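You operate a simulated robot arm through the tools that you are given. There is no shell and no other tool.

The job below is to be done with a simulated robot arm. You get a single attempt, and the scene is never put back.

JOB
Discharge the rack's 16 uF capacitor below 5 V, then move it to the tray.
Fine: stand it up in the capacitor tray, park the test head, meter off; leave the other capacitors where they stand. Set down upright: what you pick out.
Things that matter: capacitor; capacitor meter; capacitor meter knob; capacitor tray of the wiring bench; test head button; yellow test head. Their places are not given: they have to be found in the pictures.

It is judged by the outcome, as a careful person would: the job done as asked, and still so three seconds after it is handed in. It fails if anything else is knocked over, pushed out of place, dropped, spilled or broken.

ROBOT AND FRAMES
A 6-joint arm with a two-finger parallel gripper, fixed in place. Base frame: the origin is at the foot of the arm, x ahead of it, y to its left, z up. Readings come in m, degrees, newtons and seconds.
Its first joint turns from -166.0 to 166.0 degrees. Payload 3.91 kg.
Tool frame: the origin (TCP) lies between the finger pads and is the grasp point; the fingertips stand 0.03 m ahead of it; z points along the fingers, y is the line along which they close. Largest opening 0.11 m; finger width 0.02, thickness 0.01; the body of the gripper, 0.048 by 0.112 m, starts 0.055 m behind the TCP.
Orientation is that of the tool frame in the base frame, as a unit quaternion [x, y, z, w]. With the fingers straight down and closing along the base's y, the tool's x points along the base's -x, its y along +y and its z along -z.

CONTROLS
- The arm moves only by the tool send_rows. Its argument "rows" is a list of rows, each an object (a shift or turn left out is 0, a gripper value left out holds the last) with "offset": the shift along the tool's x, y, z in m, a list of three; "delta_rot": the turn, a rotation vector about the tool's x, y, z in degrees, a list of three; "hand": the finger opening in m, from 0 to 0.11. In form: [{"offset": [dx, dy, dz], "delta_rot": [ax, ay, az], "hand": hand}, ...]. A call has 1 to 20 rows; each row shifts and turns the commanded pose from where the row before left it, along the tool's axes as they then stand. Each row takes 0.2 s and may step no farther than 0.05 m and 8.6 degrees from the row before; otherwise, or with a gripper value out of range, the whole call is refused. A pose out of reach is approached as far as the arm can. The call stops where the force on the tool passes 50 N (or 10 N more than at its start, if that is more) or the arm is blocked; 0.2 s more then pass. The fingers move at their own pace (about 0.153 m/s each) and stop on an object; they squeeze with about 26 N. The grip force told is the motor's: it shows also when the fingers shut on nothing. Time passes only in rows, and 0.2 s behind the last, so rows that do not move let the fingers close. The reply holds the time, the measured pose of the TCP, the force on the tool along the base axes, the opening and the grip force, in the units named above and with some noise, with the torque about the TCP (base axes, N m) and any sound that the robot's microphone picked up, and new pictures: "views" is both (left out), scene, wrist or none.
- Cameras (640 x 400 px; columns grow to the right, rows downward): "scene" is fixed at [0.0511, -0.5006, 1.4482]; the picture's right is [0.70, -0.71, 0.00], its down [-0.25, -0.25, -0.94] and it looks along [0.67, 0.66, -0.35] (base axes); focal length 344 px, centre (320, 200). "wrist" rides on the gripper at [0.073, 0.017, -0.103] in the tool frame; the picture's right is [-0.23, 0.97, 0.00], its down [-0.76, -0.18, -0.62] and it looks along [-0.61, -0.14, 0.78] (tool axes); focal length 222 px, centre (320, 200).
- probe_pixels(camera, pixels): for up to 12 pixels [column, row] of the newest picture of that camera ("zoom" is the newest enlarged one), the place [x, y, z] in the base frame of the surface seen there, good to about 0.002 m. No time passes.
- enlarge(camera, box): a new picture of the part [left, top, right, bottom] of that camera's present view, enlarged. No time passes.
- finish_job(): hands the job in; it is judged then, once.

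Unless the task says otherwise, let go and move clear before handing in.

The tools are called after "Request:" as name(argument=value, ...) on one line, values as JSON. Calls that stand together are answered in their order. send_rows: Moves the arm, as the interface text tells. Its arguments: {"type":"object","properties":{"rows":{"type":"array","items":{"type":"object","properties":{"offset":{"type":"array","items":{"type":"number"}},"delta_rot":{"type":"array","items":{"type":"number"}},"hand":{"type":"number"}}}},"views":{"type":"string","enum":["both","scene","wrist","none"]}},"required":["rows"]} The other tools are called the same way: probe_pixels (camera, pixels) gives the place of the surface under pixels of a picture; enlarge (camera, box) takes an enlarged picture of a part of a camera's view; finish_job () hands the job in.

At the start:

```text
t: 0.0
eef_pos: [0.4196, 0.1139, 1.2597]
tool_rot: [0.0, 1.0, 0.0, 0.0]
wrist_force: [0.0, 0.0, 0.4]
torque: [-0.02, -0.01, -0.02]
finger_gap: 0.11
grasp_force: 0.0
```

scene: 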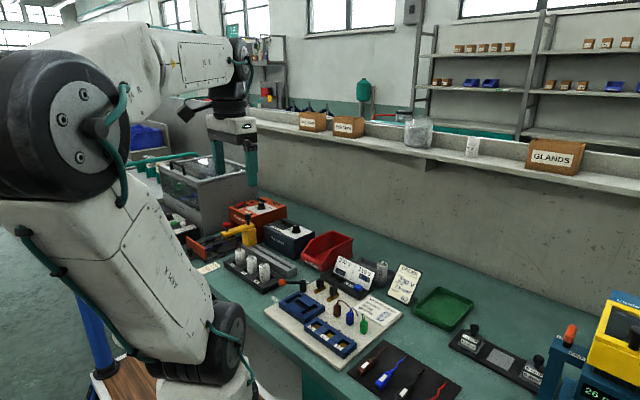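
wrist: 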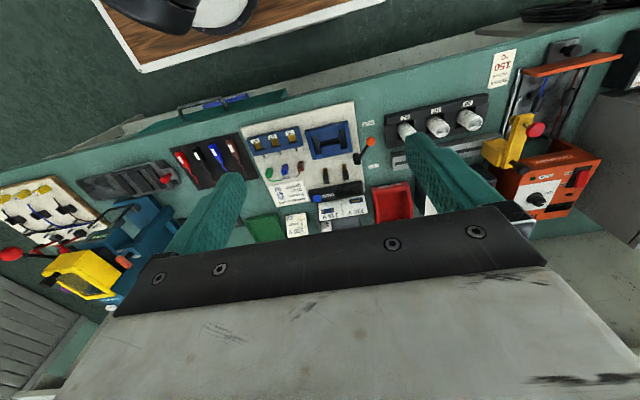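

The scene shows a bench with a capacitor rack near (250,265), boxes with knobs at (257,210) and (288,237), and a work board near (330,320). I'll enlarge these areas first.

Request:
enlarge(camera="scene", box=[160, 180, 320, 300])

Request:
enlarge(camera="scene", box=[260, 240, 420, 370])

Request:
enlarge(camera="wrist", box=[340, 20, 640, 220])

Request:
enlarge(camera="wrist", box=[160, 90, 420, 250])

Request:
enlarge(camera="scene", box=[440, 280, 640, 400])

```text
3.33 times, centred on (240, 240) of scene
```

zoom: 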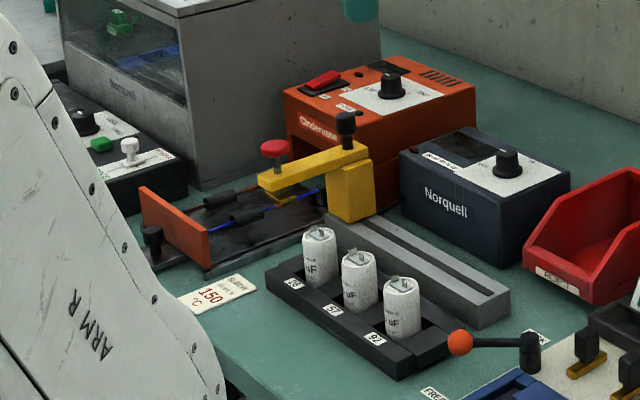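

```text
3.08 times, centred on (340, 305) of scene
```

zoom: 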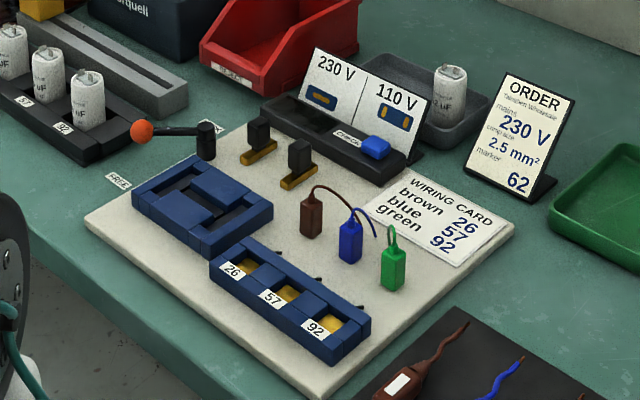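

```text
2.00 times, centred on (490, 120) of wrist
```

zoom: 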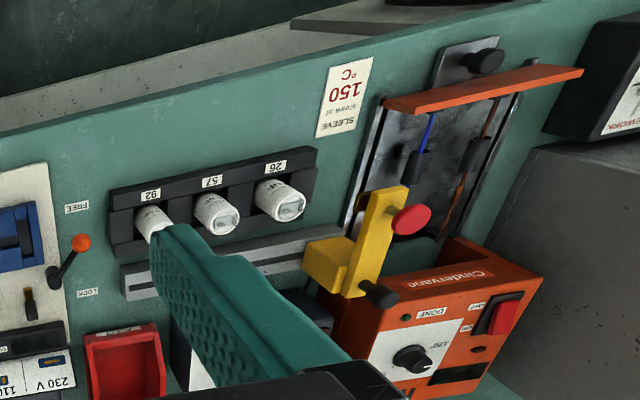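

```text
2.46 times, centred on (290, 170) of wrist
```

zoom: 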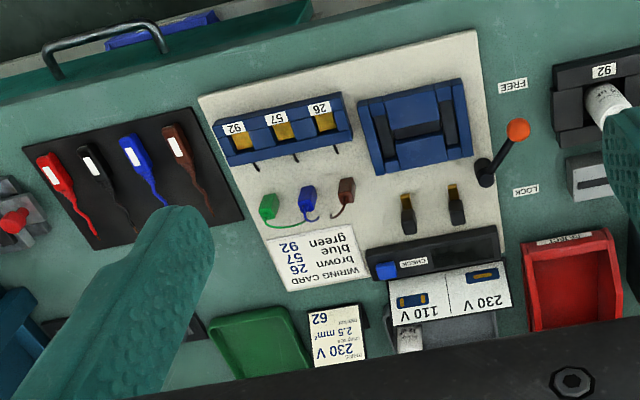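

```text
3.20 times, centred on (540, 340) of scene
```

zoom: 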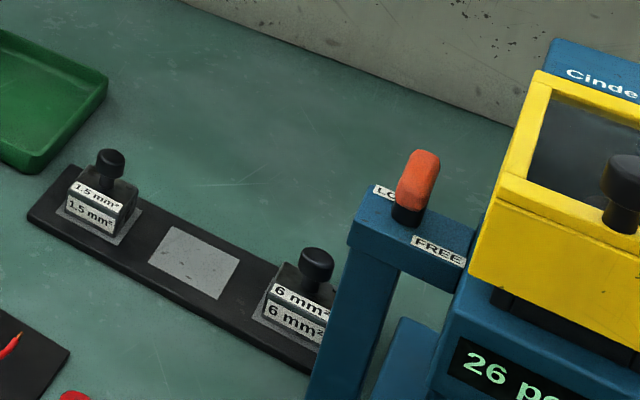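

The rack holds three white cans in slots 26, 57 and 92. A yellow head with a red button stands on a grey rail, next to the dark Norquell box with a knob. I'll zoom in tighter to read the labels.

Request:
enlarge(camera="scene", box=[224, 230, 280, 270])

Request:
enlarge(camera="scene", box=[256, 208, 312, 248])

Request:
enlarge(camera="scene", box=[225, 190, 290, 232])

Request:
enlarge(camera="scene", box=[345, 245, 401, 285])

Request:
enlarge(camera="scene", box=[200, 210, 270, 260])

Request:
enlarge(camera="scene", box=[155, 200, 225, 250])

```text
10.00 times, centred on (252, 250) of scene
```

zoom: 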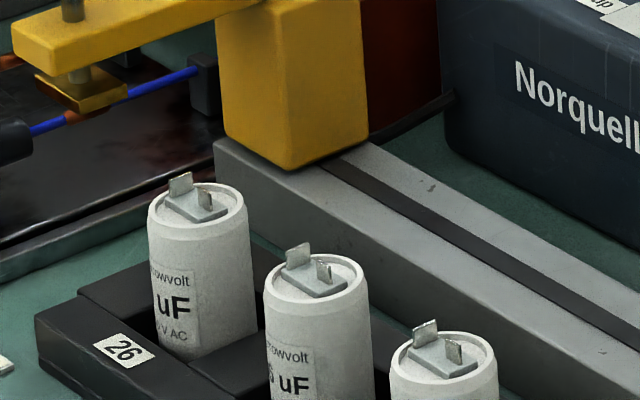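

```text
10.00 times, centred on (284, 228) of scene
```

zoom: 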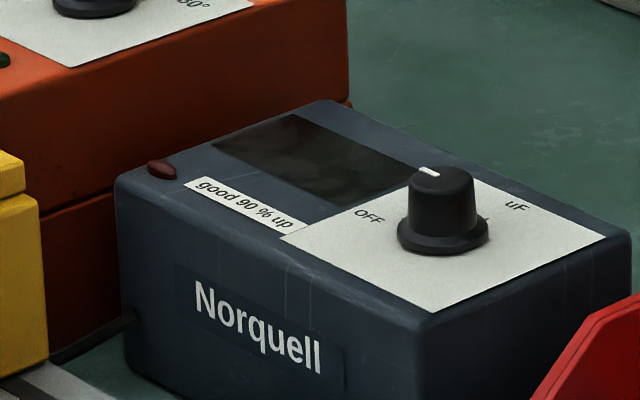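

```text
9.52 times, centred on (258, 211) of scene
```

zoom: 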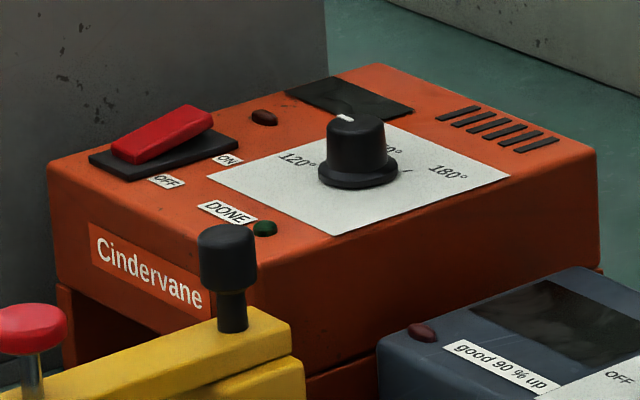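

```text
10.00 times, centred on (373, 265) of scene
```

zoom: 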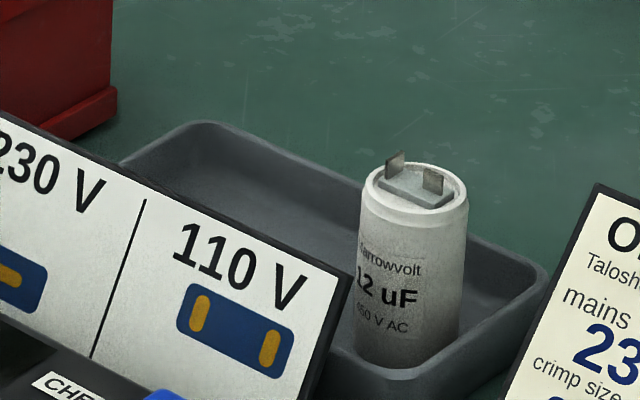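

```text
8.00 times, centred on (235, 235) of scene
```

zoom: 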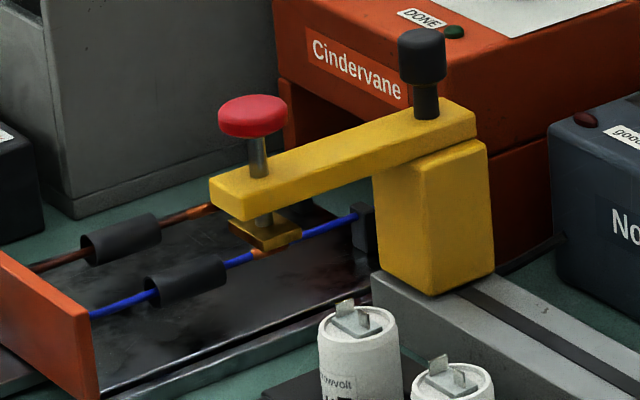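

```text
8.00 times, centred on (190, 225) of scene
```

zoom: 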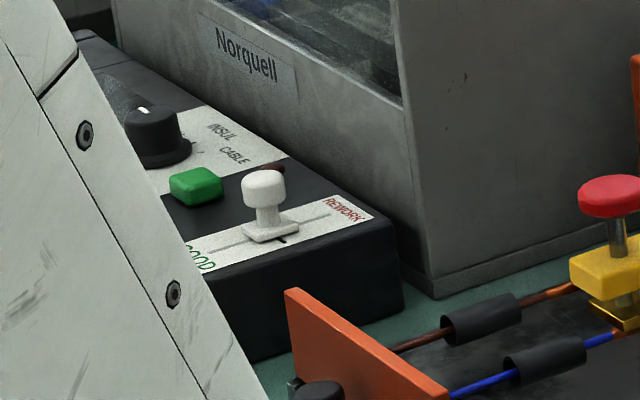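

The meter panel reads OFF and uF, with at least one more position hidden. The can ratings are cut off in this view, so I'll probe the main locations and then bring the wrist camera closer.

Request:
probe_pixels(camera="scene", pixels=[[240, 251], [250, 257], [261, 264], [233, 214], [247, 220], [246, 211], [286, 221], [286, 225], [278, 272], [250, 243], [365, 275], [383, 265]])

Request:
probe_pixels(camera="wrist", pixels=[[402, 130], [440, 126], [470, 119], [500, 140], [537, 130], [420, 160], [512, 170], [390, 126], [495, 120]])

```text
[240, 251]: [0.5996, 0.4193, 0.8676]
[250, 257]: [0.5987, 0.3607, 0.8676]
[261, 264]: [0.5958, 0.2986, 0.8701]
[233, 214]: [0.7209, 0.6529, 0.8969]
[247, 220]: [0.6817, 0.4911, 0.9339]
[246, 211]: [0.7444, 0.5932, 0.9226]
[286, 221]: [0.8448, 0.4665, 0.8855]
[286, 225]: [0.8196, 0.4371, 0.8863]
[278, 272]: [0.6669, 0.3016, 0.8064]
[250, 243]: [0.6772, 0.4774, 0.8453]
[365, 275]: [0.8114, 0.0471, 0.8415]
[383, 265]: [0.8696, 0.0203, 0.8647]
```

```text
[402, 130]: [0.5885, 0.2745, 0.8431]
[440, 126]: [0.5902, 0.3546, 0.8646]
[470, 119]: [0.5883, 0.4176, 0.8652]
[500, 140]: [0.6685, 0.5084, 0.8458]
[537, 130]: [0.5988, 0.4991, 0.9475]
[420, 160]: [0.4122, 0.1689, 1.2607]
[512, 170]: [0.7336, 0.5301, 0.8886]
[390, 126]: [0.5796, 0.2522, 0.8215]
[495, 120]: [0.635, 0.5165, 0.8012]
```

The cans stand near x≈0.60, y≈0.417/0.357/0.297, with tops at z≈0.868. I'll move the wrist camera to look at their fronts.

Request:
send_rows(rows=[{"offset": [-0.003, 0.0276, 0.023]}, {"offset": [-0.003, 0.0276, 0.023]}, {"offset": [-0.003, 0.0276, 0.023]}, {"offset": [-0.003, 0.0276, 0.023]}, {"offset": [-0.003, 0.0276, 0.023]}, {"offset": [-0.003, 0.0276, 0.023]}, {"offset": [-0.003, 0.0276, 0.023]}, {"offset": [-0.003, 0.0276, 0.023]}, {"offset": [-0.003, 0.0276, 0.023]}, {"offset": [-0.003, 0.0276, 0.023]}])

```text
t: 2.2
eef_pos: [0.4492, 0.3923, 1.0294]
tool_rot: [-0.001, 1.0, 0.0, 0.001]
wrist_force: [0.5, -0.5, 0.2]
torque: [0.06, 0.01, 0.03]
finger_gap: 0.1101
grasp_force: 0.2
```

scene: 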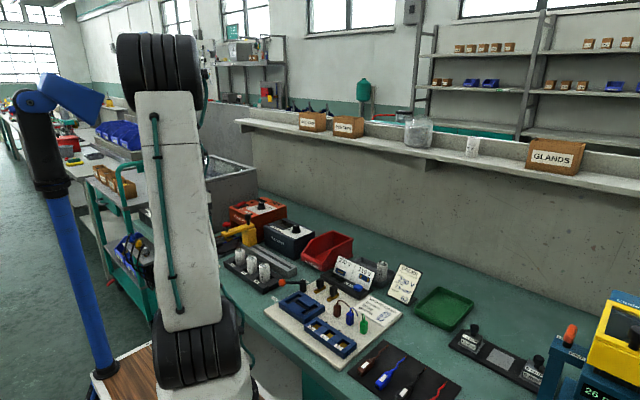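
wrist: 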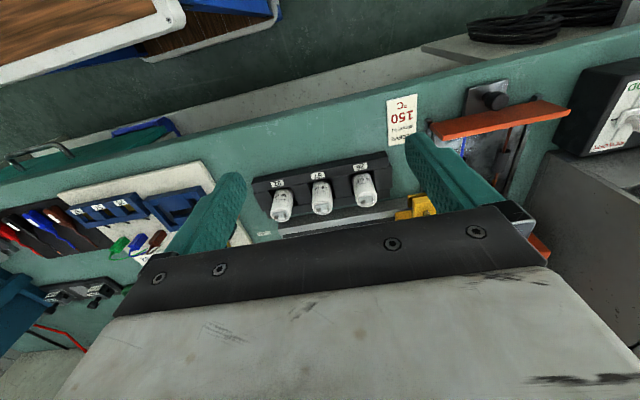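

The cans appear at about (280,203), (321,198) and (364,189), upside down. I'll enlarge them.

Request:
enlarge(camera="wrist", box=[250, 155, 394, 245])

Request:
enlarge(camera="wrist", box=[340, 160, 400, 210])

Request:
enlarge(camera="wrist", box=[260, 170, 340, 225])

Request:
enlarge(camera="scene", box=[220, 190, 330, 290])

```text
4.44 times, centred on (322, 200) of wrist
```

zoom: 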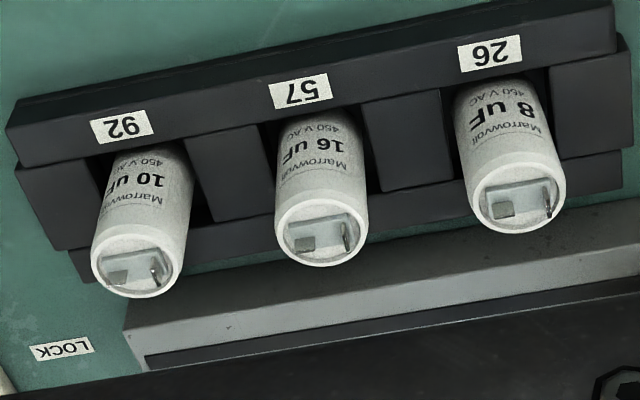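

```text
8.00 times, centred on (370, 185) of wrist
```

zoom: 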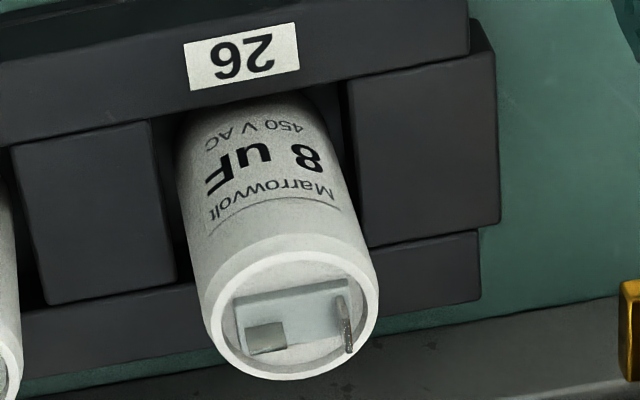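

```text
7.27 times, centred on (300, 198) of wrist
```

zoom: 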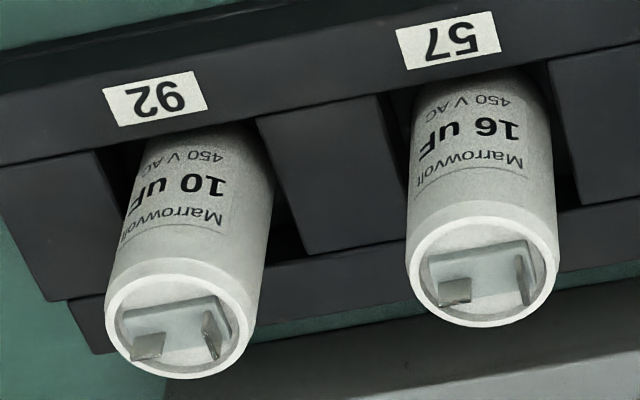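

```text
4.00 times, centred on (275, 240) of scene
```

zoom: 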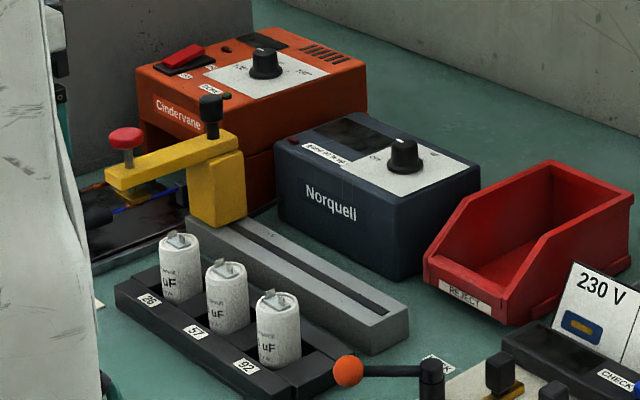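

The middle can, in slot 57, is the 16 uF one. Next I'll look at the meter panel from above.

Request:
send_rows(rows=[{"offset": [-0.03, 0.01, -0.004]}, {"offset": [-0.03, 0.01, -0.004]}, {"offset": [-0.03, 0.01, -0.004]}, {"offset": [-0.03, 0.01, -0.004]}, {"offset": [-0.03, 0.01, -0.004]}, {"offset": [-0.03, 0.01, -0.004]}, {"offset": [-0.03, 0.01, -0.004]}, {"offset": [-0.03, 0.01, -0.004]}])

```text
t: 4.0
eef_pos: [0.6899, 0.4698, 1.0623]
tool_rot: [-0.001, 1.0, 0.0, 0.0]
wrist_force: [0.0, -1.0, -0.3]
torque: [0.03, -0.02, -0.02]
finger_gap: 0.1103
grasp_force: 0.1
```

scene: 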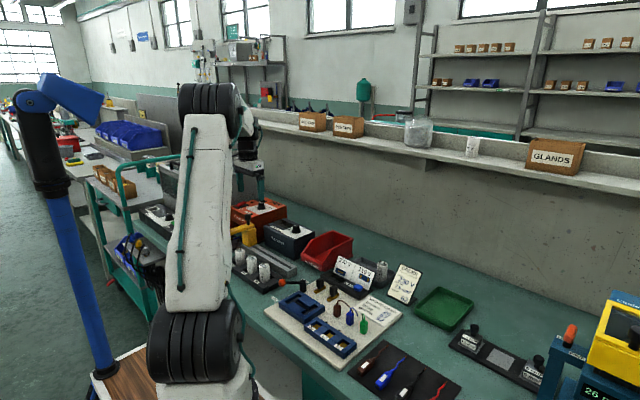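
wrist: 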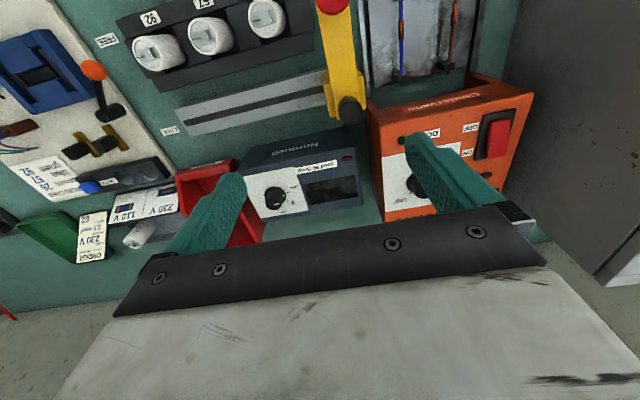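

The meter panel is visible at about (275,192) in the wrist view, and the yellow head at (345,70). I'll zoom into both.

Request:
enlarge(camera="wrist", box=[235, 140, 363, 220])

Request:
enlarge(camera="wrist", box=[160, 0, 380, 140])

Request:
probe_pixels(camera="wrist", pixels=[[275, 198], [250, 200], [330, 190], [332, 3], [345, 70], [349, 108], [328, 100], [200, 120], [180, 118], [270, 100], [320, 84], [155, 52]])

Request:
probe_pixels(camera="wrist", pixels=[[209, 35], [265, 18], [345, 100], [362, 95], [322, 60], [310, 95], [95, 70], [150, 190], [200, 60], [225, 20]])

```text
5.00 times, centred on (299, 180) of wrist
```

zoom: 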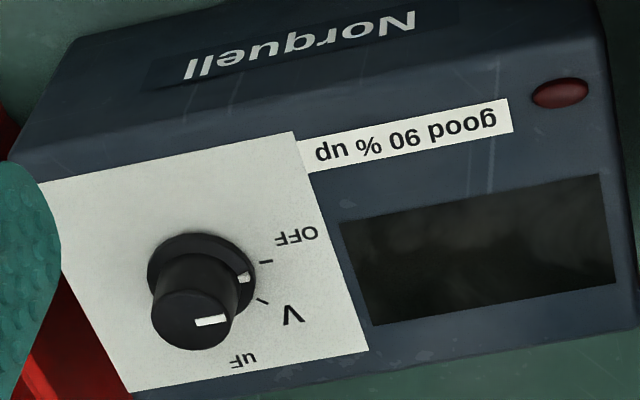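

```text
2.86 times, centred on (270, 70) of wrist
```

zoom: 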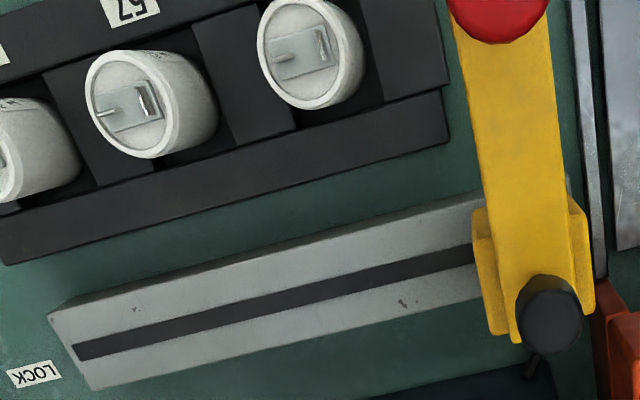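

```text
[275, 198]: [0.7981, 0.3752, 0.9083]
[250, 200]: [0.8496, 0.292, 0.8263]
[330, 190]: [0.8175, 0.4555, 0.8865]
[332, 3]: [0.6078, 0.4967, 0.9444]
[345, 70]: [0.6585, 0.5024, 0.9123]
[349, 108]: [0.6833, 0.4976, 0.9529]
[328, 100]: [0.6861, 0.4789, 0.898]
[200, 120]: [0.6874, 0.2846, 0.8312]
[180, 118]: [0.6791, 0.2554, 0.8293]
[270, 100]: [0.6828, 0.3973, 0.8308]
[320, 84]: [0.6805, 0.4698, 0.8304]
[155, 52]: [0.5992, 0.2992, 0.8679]
```

```text
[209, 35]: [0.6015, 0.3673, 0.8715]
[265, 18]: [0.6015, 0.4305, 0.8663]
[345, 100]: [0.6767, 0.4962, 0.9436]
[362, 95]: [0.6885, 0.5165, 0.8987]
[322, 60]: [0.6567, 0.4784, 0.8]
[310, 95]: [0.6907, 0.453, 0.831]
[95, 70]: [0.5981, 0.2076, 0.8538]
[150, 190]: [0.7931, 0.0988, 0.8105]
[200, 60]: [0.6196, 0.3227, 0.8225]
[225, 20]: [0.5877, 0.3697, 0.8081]
```

The meter positions are OFF, V and uF, and the pointer currently looks to be near OFF. I'll probe the knob's and head's geometry in the zooms.

Request:
probe_pixels(camera="zoom", pixels=[[550, 320], [530, 350], [575, 330], [550, 290], [525, 320], [500, 10], [125, 100], [150, 100], [110, 120]])

Request:
enlarge(camera="wrist", box=[255, 170, 319, 210])

```text
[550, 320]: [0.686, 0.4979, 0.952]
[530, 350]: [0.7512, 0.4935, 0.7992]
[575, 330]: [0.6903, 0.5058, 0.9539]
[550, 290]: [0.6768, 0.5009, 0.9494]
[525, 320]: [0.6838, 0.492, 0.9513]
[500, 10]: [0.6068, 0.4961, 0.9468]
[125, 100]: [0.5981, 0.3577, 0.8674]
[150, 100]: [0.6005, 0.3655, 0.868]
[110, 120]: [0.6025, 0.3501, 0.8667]
```

```text
10.00 times, centred on (287, 190) of wrist
```

zoom: 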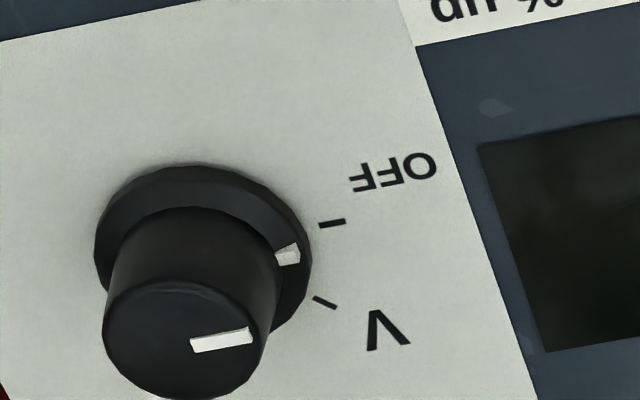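

Request:
probe_pixels(camera="zoom", pixels=[[115, 330], [250, 335], [180, 395], [180, 290], [222, 340], [288, 255], [331, 223], [325, 302], [100, 240], [310, 240], [200, 168]])

Request:
enlarge(camera="wrist", box=[240, 160, 320, 230])

```text
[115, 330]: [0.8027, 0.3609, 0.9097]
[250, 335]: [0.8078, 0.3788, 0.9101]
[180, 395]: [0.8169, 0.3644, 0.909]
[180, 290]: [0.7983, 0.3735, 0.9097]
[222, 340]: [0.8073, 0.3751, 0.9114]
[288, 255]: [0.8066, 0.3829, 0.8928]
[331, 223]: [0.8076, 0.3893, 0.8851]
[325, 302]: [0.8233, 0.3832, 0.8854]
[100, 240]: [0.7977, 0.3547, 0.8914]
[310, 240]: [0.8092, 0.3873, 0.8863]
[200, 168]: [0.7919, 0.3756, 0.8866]
```

```text
5.71 times, centred on (280, 195) of wrist
```

zoom: 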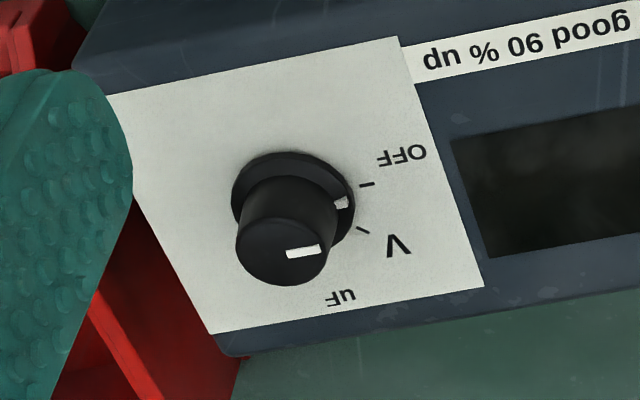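

The knob axis is at about (0.807, 0.370) with its top at z≈0.910. The pointer is at OFF (+y) and V is about 50° clockwise from above. I'll move over the knob with the fingers partly closed.

Request:
send_rows(rows=[{"offset": [-0.0293, -0.025, 0], "hand": 0.06}, {"offset": [-0.0293, -0.025, 0]}, {"offset": [-0.0293, -0.025, 0]}, {"offset": [-0.0293, -0.025, 0]}, {"offset": [0, 0, 0.04]}, {"offset": [0, 0, 0.04]}, {"offset": [0, 0, 0.02]}, {"offset": [0, 0, 0.0]}])

```text
t: 5.8
eef_pos: [0.8072, 0.3705, 0.9588]
tool_rot: [0.0, 1.0, 0.0, 0.0]
wrist_force: [0.2, -0.3, -0.4]
torque: [-0.02, 0.03, 0.06]
finger_gap: 0.0601
grasp_force: 0.1
```

scene: 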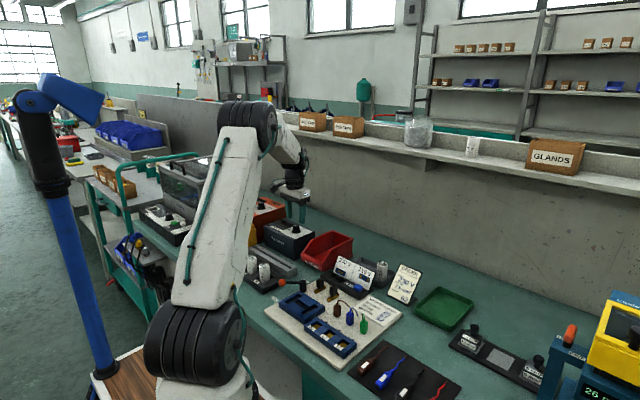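
wrist: 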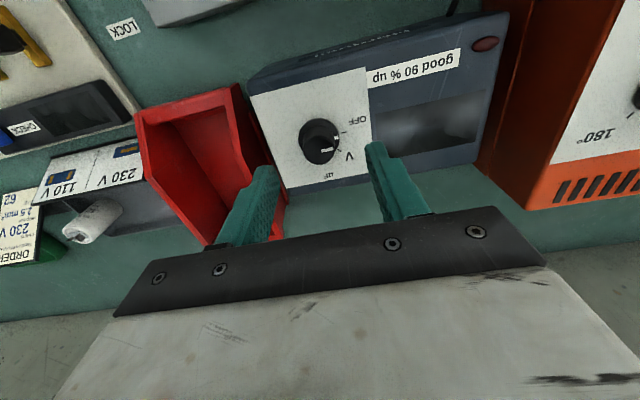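

The knob is visible at about (320,140) with the fingertips straddling it. I'll check the knob centre against the fingertips once more, since this view is closer.

Request:
enlarge(camera="wrist", box=[272, 100, 368, 190])

Request:
probe_pixels(camera="wrist", pixels=[[304, 148], [334, 146], [318, 162], [322, 135], [318, 150], [263, 170], [376, 146]])

```text
4.44 times, centred on (320, 145) of wrist
```

zoom: 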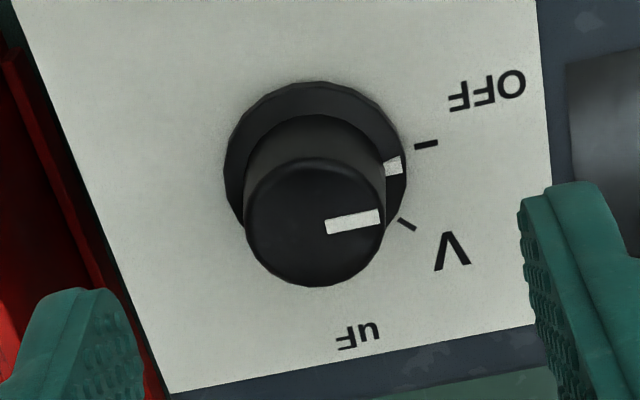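

```text
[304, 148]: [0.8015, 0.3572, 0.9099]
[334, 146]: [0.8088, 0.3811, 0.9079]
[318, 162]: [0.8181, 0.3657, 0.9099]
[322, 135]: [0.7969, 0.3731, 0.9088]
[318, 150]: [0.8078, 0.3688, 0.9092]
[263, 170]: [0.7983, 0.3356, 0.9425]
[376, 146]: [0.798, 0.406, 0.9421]
```

The knob centre is at (0.8075, 0.369). I'll descend and grip it.

Request:
send_rows(rows=[{"offset": [0, -0.0013, 0.017], "hand": 0.06}, {"offset": [0, 0, 0.017]}, {"hand": 0.015}, {"hand": 0.015}, {"hand": 0.015}], views="wrist")

```text
t: 7.0
eef_pos: [0.8084, 0.37, 0.9253]
tool_rot: [0.0, 1.0, 0.0, -0.001]
wrist_force: [1.3, 4.7, -2.8]
torque: [0.52, -0.38, -0.02]
finger_gap: 0.0257
grasp_force: 44.8
```

wrist: 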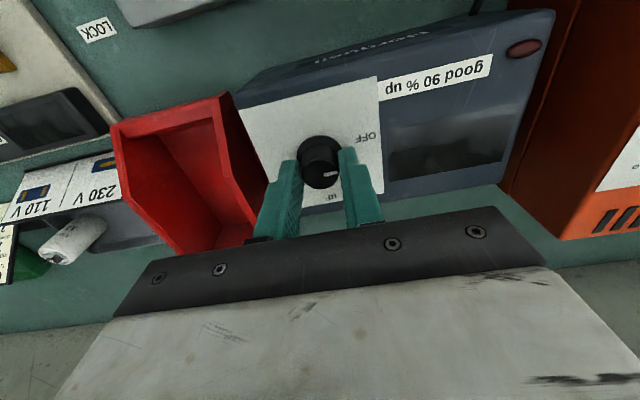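

The fingers hold the knob at a 25.7 mm gap. I'll turn it about 40° clockwise as seen from above and look.

Request:
send_rows(rows=[{"delta_rot": [0, 0, 8]}, {"delta_rot": [0, 0, 8]}, {"delta_rot": [0, 0, 8]}, {"delta_rot": [0, 0, 8]}, {"delta_rot": [0, 0, 8]}, {}], views="wrist")

```text
t: 8.4
eef_pos: [0.8079, 0.3703, 0.9255]
tool_rot: [0.342, 0.94, -0.001, 0.0]
wrist_force: [10.7, 23.7, -19.6]
torque: [1.04, -0.57, -0.01]
finger_gap: 0.0257
grasp_force: 45.6
```

wrist: 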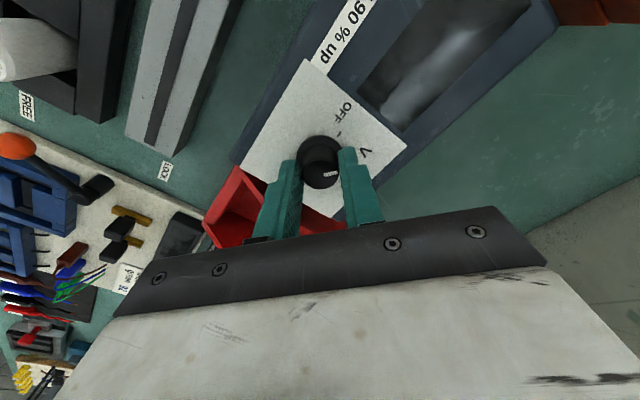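

The knob turned with the gripper. I'll check where the pointer sits and whether the display is lit.

Request:
enlarge(camera="wrist", box=[270, 80, 430, 200])

Request:
enlarge(camera="scene", box=[225, 195, 321, 255])

```text
3.33 times, centred on (350, 140) of wrist
```

zoom: 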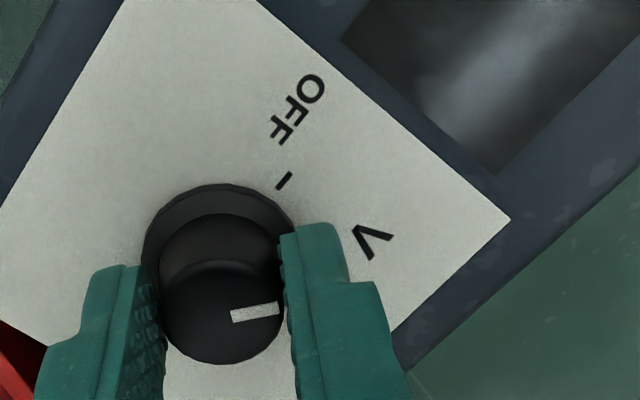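

```text
6.67 times, centred on (273, 225) of scene
```

zoom: 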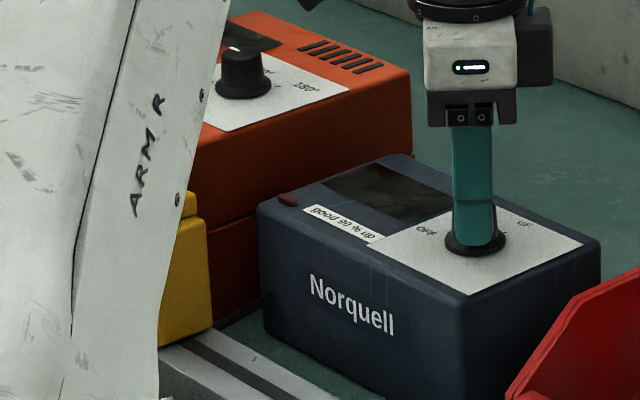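

The pointer is a little short of V, which is about 46° from OFF, and the display is dark. I'll turn about 6° more.

Request:
send_rows(rows=[{"delta_rot": [0, 0, 6]}, {}, {}], views="wrist")

Request:
enlarge(camera="wrist", box=[270, 60, 510, 220])

Request:
enlarge(camera="scene", box=[225, 195, 321, 255])

```text
t: 9.2
eef_pos: [0.807, 0.3707, 0.9251]
tool_rot: [0.391, 0.921, -0.001, 0.0]
wrist_force: [10.0, 26.1, -25.3]
torque: [1.11, -0.43, 0.02]
finger_gap: 0.0254
grasp_force: 44.6
```

wrist: 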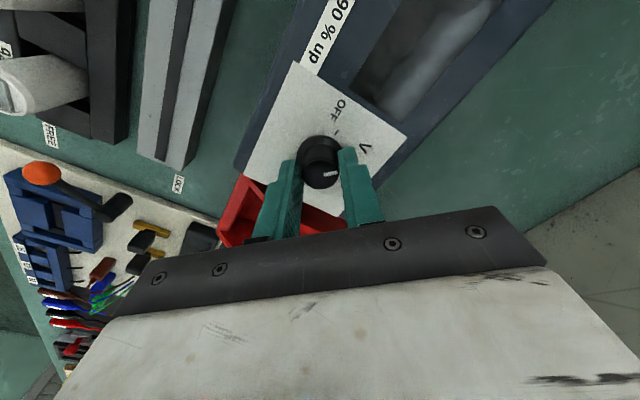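

```text
2.50 times, centred on (390, 140) of wrist
```

zoom: 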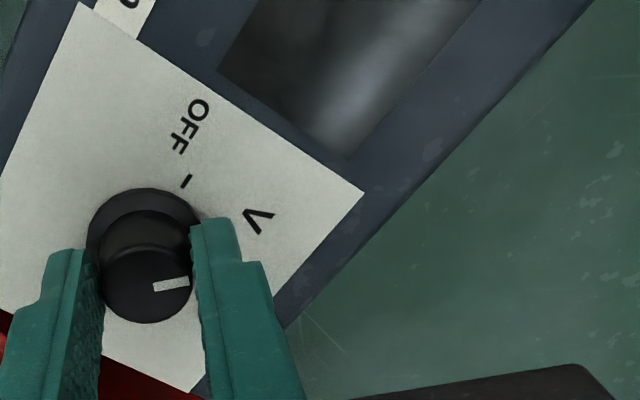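

```text
6.67 times, centred on (273, 225) of scene
```

zoom: 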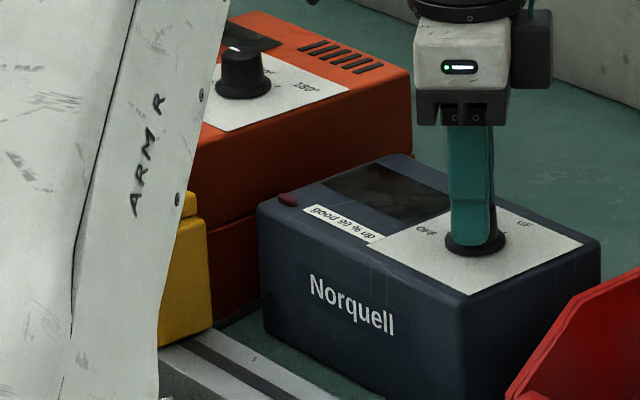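

The pointer now looks like it's on V. I'll release, lift, and check the pointer and display from clear of the knob.

Request:
send_rows(rows=[{"hand": 0.05}, {"hand": 0.05}, {"offset": [0, 0, -0.03]}, {"offset": [0, 0, -0.04]}, {}], views="both")

Request:
enlarge(camera="wrist", box=[270, 60, 430, 180])

Request:
enlarge(camera="scene", box=[256, 208, 312, 248])

```text
t: 10.4
eef_pos: [0.8058, 0.3692, 0.998]
tool_rot: [0.39, 0.921, 0.0, 0.0]
wrist_force: [-0.6, 0.0, 0.4]
torque: [0.0, 0.01, 0.01]
finger_gap: 0.0501
grasp_force: 0.1
```

scene: 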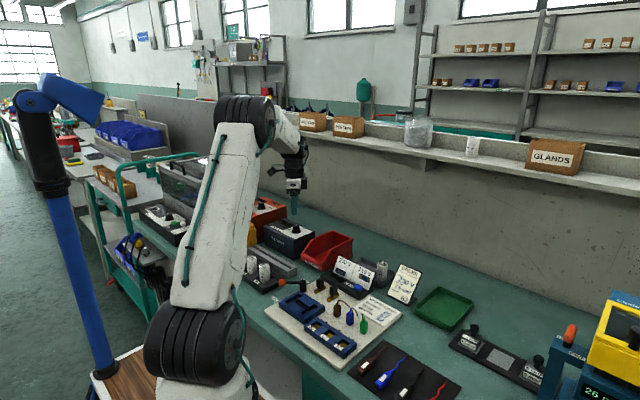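
wrist: 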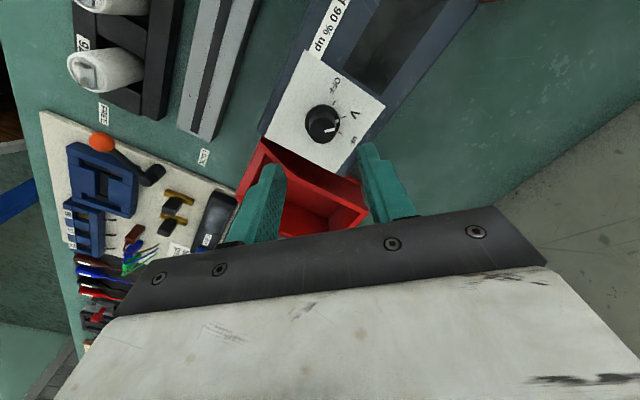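

```text
3.33 times, centred on (350, 120) of wrist
```

zoom: 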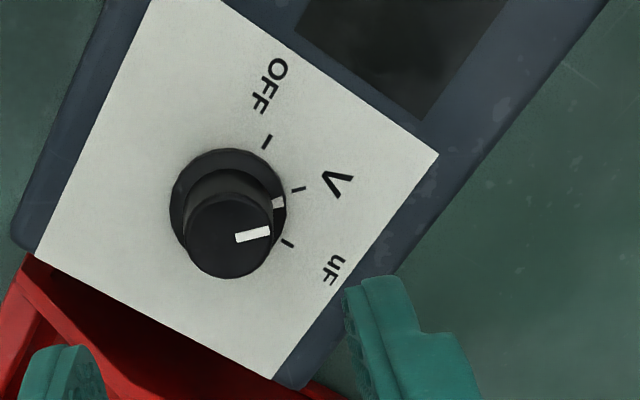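

```text
10.00 times, centred on (284, 228) of scene
```

zoom: 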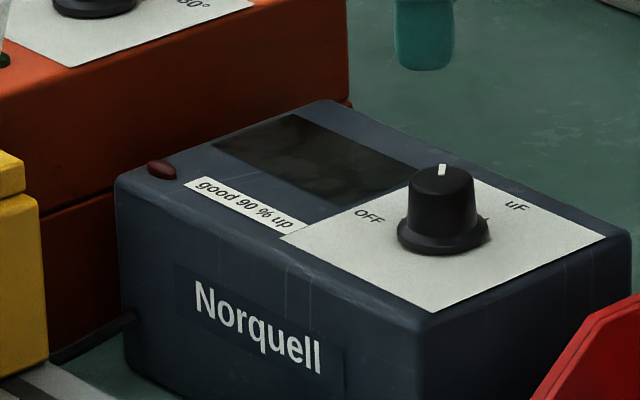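

The ticks are all visible now. I'll measure the pointer and tick angles.

Request:
enlarge(camera="wrist", box=[310, 90, 374, 150])

Request:
probe_pixels(camera="wrist", pixels=[[350, 102.5], [359.5, 116.5], [356.3, 133], [353.5, 121], [345, 130], [349.5, 129.5], [341, 131]])

```text
6.67 times, centred on (342, 120) of wrist
```

zoom: 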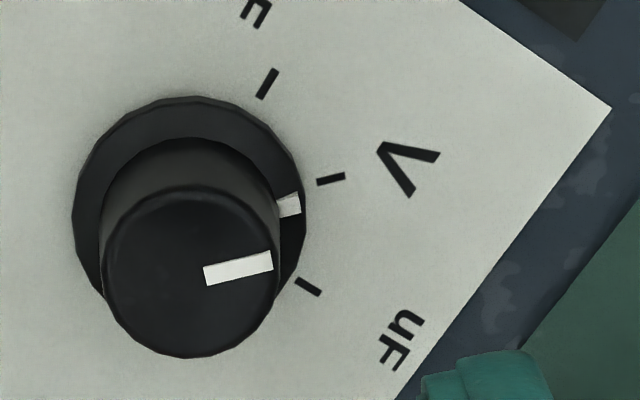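

```text
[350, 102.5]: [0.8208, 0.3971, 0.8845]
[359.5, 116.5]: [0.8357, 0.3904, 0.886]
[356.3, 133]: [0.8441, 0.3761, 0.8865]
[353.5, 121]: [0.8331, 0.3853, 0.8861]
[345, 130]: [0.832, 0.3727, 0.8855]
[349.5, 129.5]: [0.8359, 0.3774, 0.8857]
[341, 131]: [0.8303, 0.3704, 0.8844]
```

Request:
probe_pixels(camera="zoom", pixels=[[267, 83], [330, 179], [308, 286], [289, 206], [268, 261], [208, 274], [190, 272], [108, 280], [190, 352]])

```text
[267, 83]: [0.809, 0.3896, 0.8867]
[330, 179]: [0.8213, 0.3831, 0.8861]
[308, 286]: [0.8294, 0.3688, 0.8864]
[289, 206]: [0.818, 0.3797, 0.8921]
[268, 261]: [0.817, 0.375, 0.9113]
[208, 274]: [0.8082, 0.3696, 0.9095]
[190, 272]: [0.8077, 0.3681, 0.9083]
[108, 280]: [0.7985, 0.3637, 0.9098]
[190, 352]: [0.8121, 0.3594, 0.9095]
```

The pointer measures about 43° from OFF, matching the V tick at 43°, so the meter is on V. Next I'll rotate back and move above the yellow head's black handle at about (0.686, 0.498, 0.953).

Request:
send_rows(rows=[{"delta_rot": [0, 0, -7.67], "offset": [0, 0, -0.01]}, {"delta_rot": [0, 0, -7.67], "offset": [0, 0, -0.01]}, {"delta_rot": [0, 0, -7.67], "offset": [0, 0, -0.01]}, {"delta_rot": [0, 0, -7.67], "offset": [0, 0, -0.01]}, {"delta_rot": [0, 0, -7.67]}, {"delta_rot": [0, 0, -7.67]}, {"offset": [0.024, 0.0258, 0]}, {"offset": [0.024, 0.0258, 0]}, {"offset": [0.024, 0.0258, 0]}, {"offset": [0.024, 0.0258, 0]}, {"offset": [0.024, 0.0258, 0]}, {}])

```text
t: 13.0
eef_pos: [0.6858, 0.4988, 1.0391]
tool_rot: [0.001, 1.0, 0.0, 0.0]
wrist_force: [-0.2, 0.1, 0.9]
torque: [-0.02, -0.01, -0.01]
finger_gap: 0.0499
grasp_force: 0.0
```

scene: 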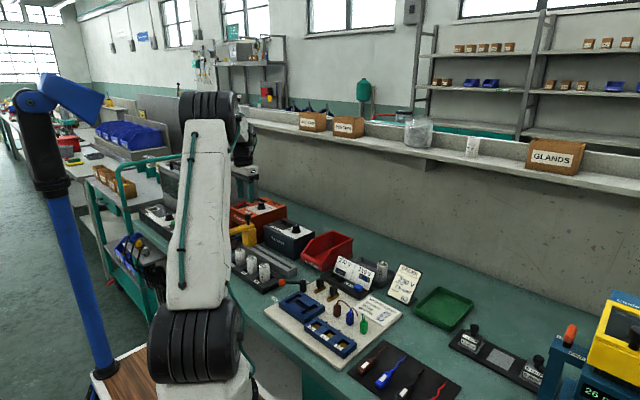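
wrist: 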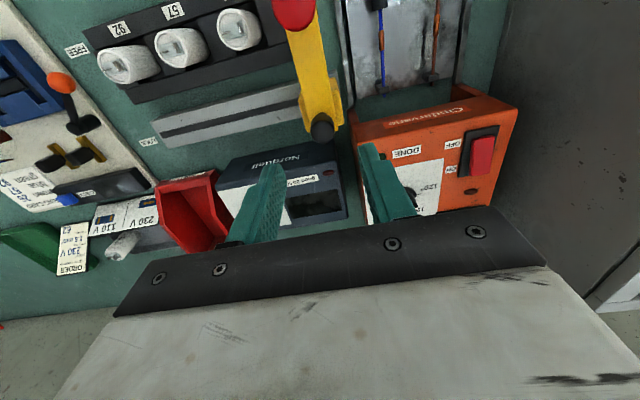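

The black handle is at about (322,127) in the wrist view. I'll zoom and probe it, and check the meter display.

Request:
enlarge(camera="wrist", box=[220, 140, 364, 230])

Request:
enlarge(camera="wrist", box=[264, 0, 360, 150])

Request:
probe_pixels(camera="wrist", pixels=[[322, 128], [313, 129], [331, 127], [322, 137], [322, 119], [320, 90], [293, 12], [279, 12], [305, 12], [340, 115], [303, 110], [293, 25]])

```text
4.44 times, centred on (292, 185) of wrist
```

zoom: 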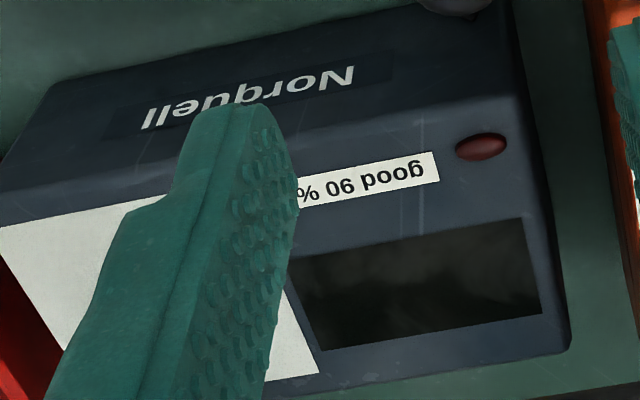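

```text
2.67 times, centred on (312, 75) of wrist
```

zoom: 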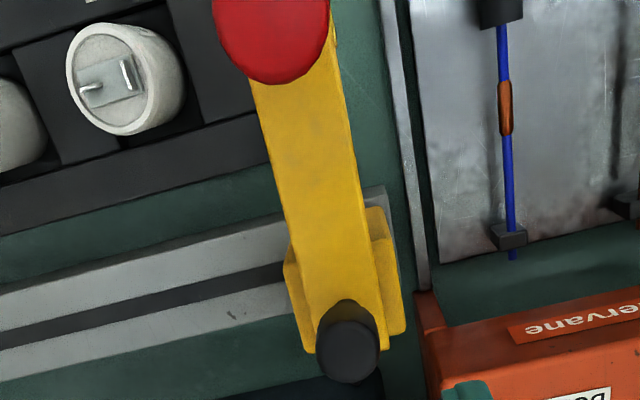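

```text
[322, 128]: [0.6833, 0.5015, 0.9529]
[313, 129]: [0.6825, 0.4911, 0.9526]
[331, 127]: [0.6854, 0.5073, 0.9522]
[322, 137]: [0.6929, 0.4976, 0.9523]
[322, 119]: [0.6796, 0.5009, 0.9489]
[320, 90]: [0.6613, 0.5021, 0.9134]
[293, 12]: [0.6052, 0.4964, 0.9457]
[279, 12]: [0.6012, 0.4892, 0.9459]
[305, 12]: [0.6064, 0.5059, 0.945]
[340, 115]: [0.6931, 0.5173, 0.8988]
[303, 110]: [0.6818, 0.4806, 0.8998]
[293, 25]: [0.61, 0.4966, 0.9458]
```

The handle centre is at about (0.684, 0.4995) and the meter display is blank with no cap connected. I'll descend and grip the handle.

Request:
send_rows(rows=[{"offset": [0.0015, 0.0005, 0.03], "hand": 0.05}, {"offset": [0, 0, 0.03]}, {"offset": [0, 0, 0.022]}, {"hand": 0.01}, {"hand": 0.01}, {"hand": 0.01}])

Request:
enlarge(camera="scene", box=[210, 180, 306, 260])

```text
t: 14.4
eef_pos: [0.6879, 0.4986, 0.9539]
tool_rot: [0.0, 1.0, -0.001, -0.001]
wrist_force: [1.5, 3.1, -7.6]
torque: [0.51, -0.68, -0.08]
finger_gap: 0.0219
grasp_force: 44.8
```

scene: 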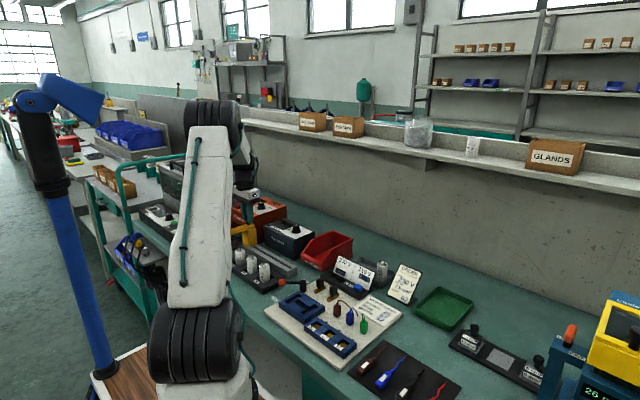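
wrist: 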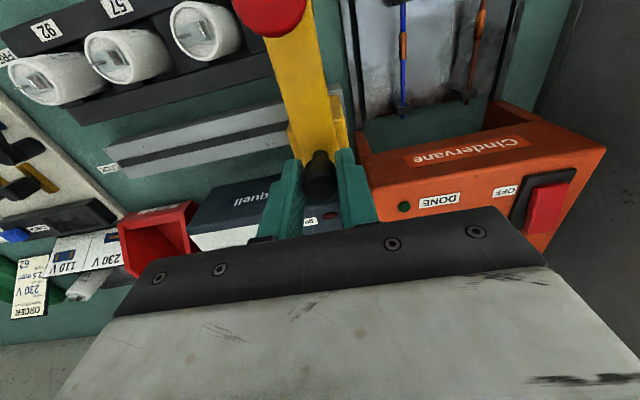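

```text
5.00 times, centred on (258, 220) of scene
```

zoom: 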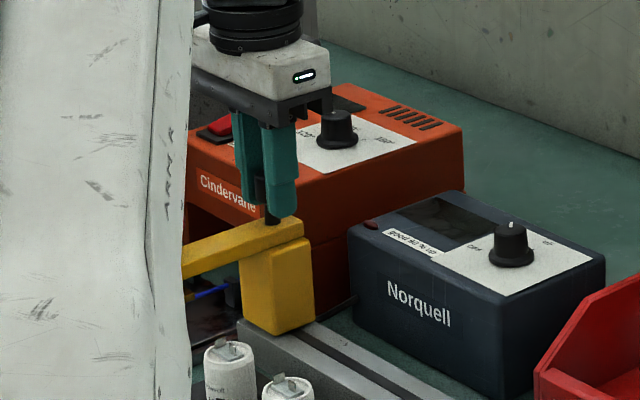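

The handle is gripped. Before sliding, I'll measure the 57 can's rim for its exact centre, using the wrist view around (123,57).

Request:
enlarge(camera="wrist", box=[60, 0, 260, 125])

```text
3.20 times, centred on (160, 62) of wrist
```

zoom: 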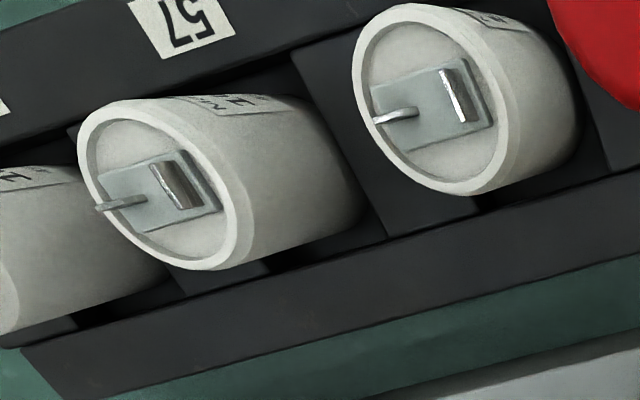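

Request:
probe_pixels(camera="zoom", pixels=[[82, 150], [232, 215], [135, 105], [205, 265], [160, 215], [130, 196], [180, 185], [357, 60], [500, 140], [400, 10], [465, 190], [455, 95]])

Request:
probe_pixels(camera="wrist", pixels=[[270, 15], [290, 60], [330, 97], [320, 160]])

```text
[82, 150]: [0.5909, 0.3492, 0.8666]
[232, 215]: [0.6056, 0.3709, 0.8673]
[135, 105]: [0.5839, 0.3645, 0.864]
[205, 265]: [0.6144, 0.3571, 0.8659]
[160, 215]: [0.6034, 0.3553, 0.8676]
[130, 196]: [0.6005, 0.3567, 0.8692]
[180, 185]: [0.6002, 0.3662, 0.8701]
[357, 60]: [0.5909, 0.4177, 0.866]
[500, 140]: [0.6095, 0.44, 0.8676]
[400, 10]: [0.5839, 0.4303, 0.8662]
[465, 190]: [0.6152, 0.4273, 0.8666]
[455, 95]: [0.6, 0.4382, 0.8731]
```

```text
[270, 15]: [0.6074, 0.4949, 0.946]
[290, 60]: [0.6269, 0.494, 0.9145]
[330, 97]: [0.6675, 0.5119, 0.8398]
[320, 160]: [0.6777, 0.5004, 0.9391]
```

The 57 can's centre is at about (0.599, 0.3605) and the head is at y≈0.4985, so the slide is about −0.138 m. I'll start with a small test slide.

Request:
send_rows(rows=[{"offset": [0, -0.01, 0]}, {"offset": [0, -0.01, 0]}, {"offset": [0, -0.01, 0]}], views="wrist")

```text
t: 15.2
eef_pos: [0.6871, 0.4668, 0.9536]
tool_rot: [0.0, 1.0, 0.0, 0.0]
wrist_force: [11.9, 0.3, -12.2]
torque: [0.25, 0.65, 0.02]
finger_gap: 0.0216
grasp_force: 45.2
```

wrist: 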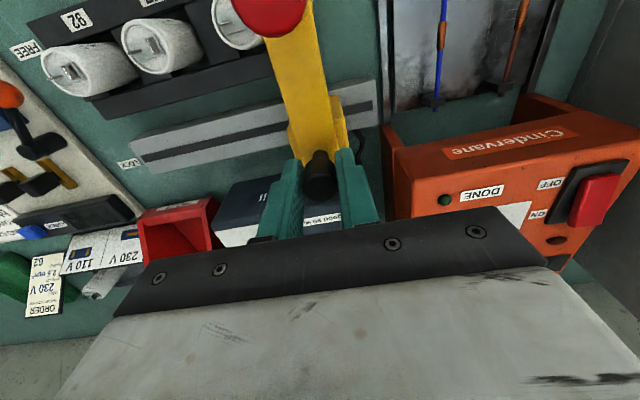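

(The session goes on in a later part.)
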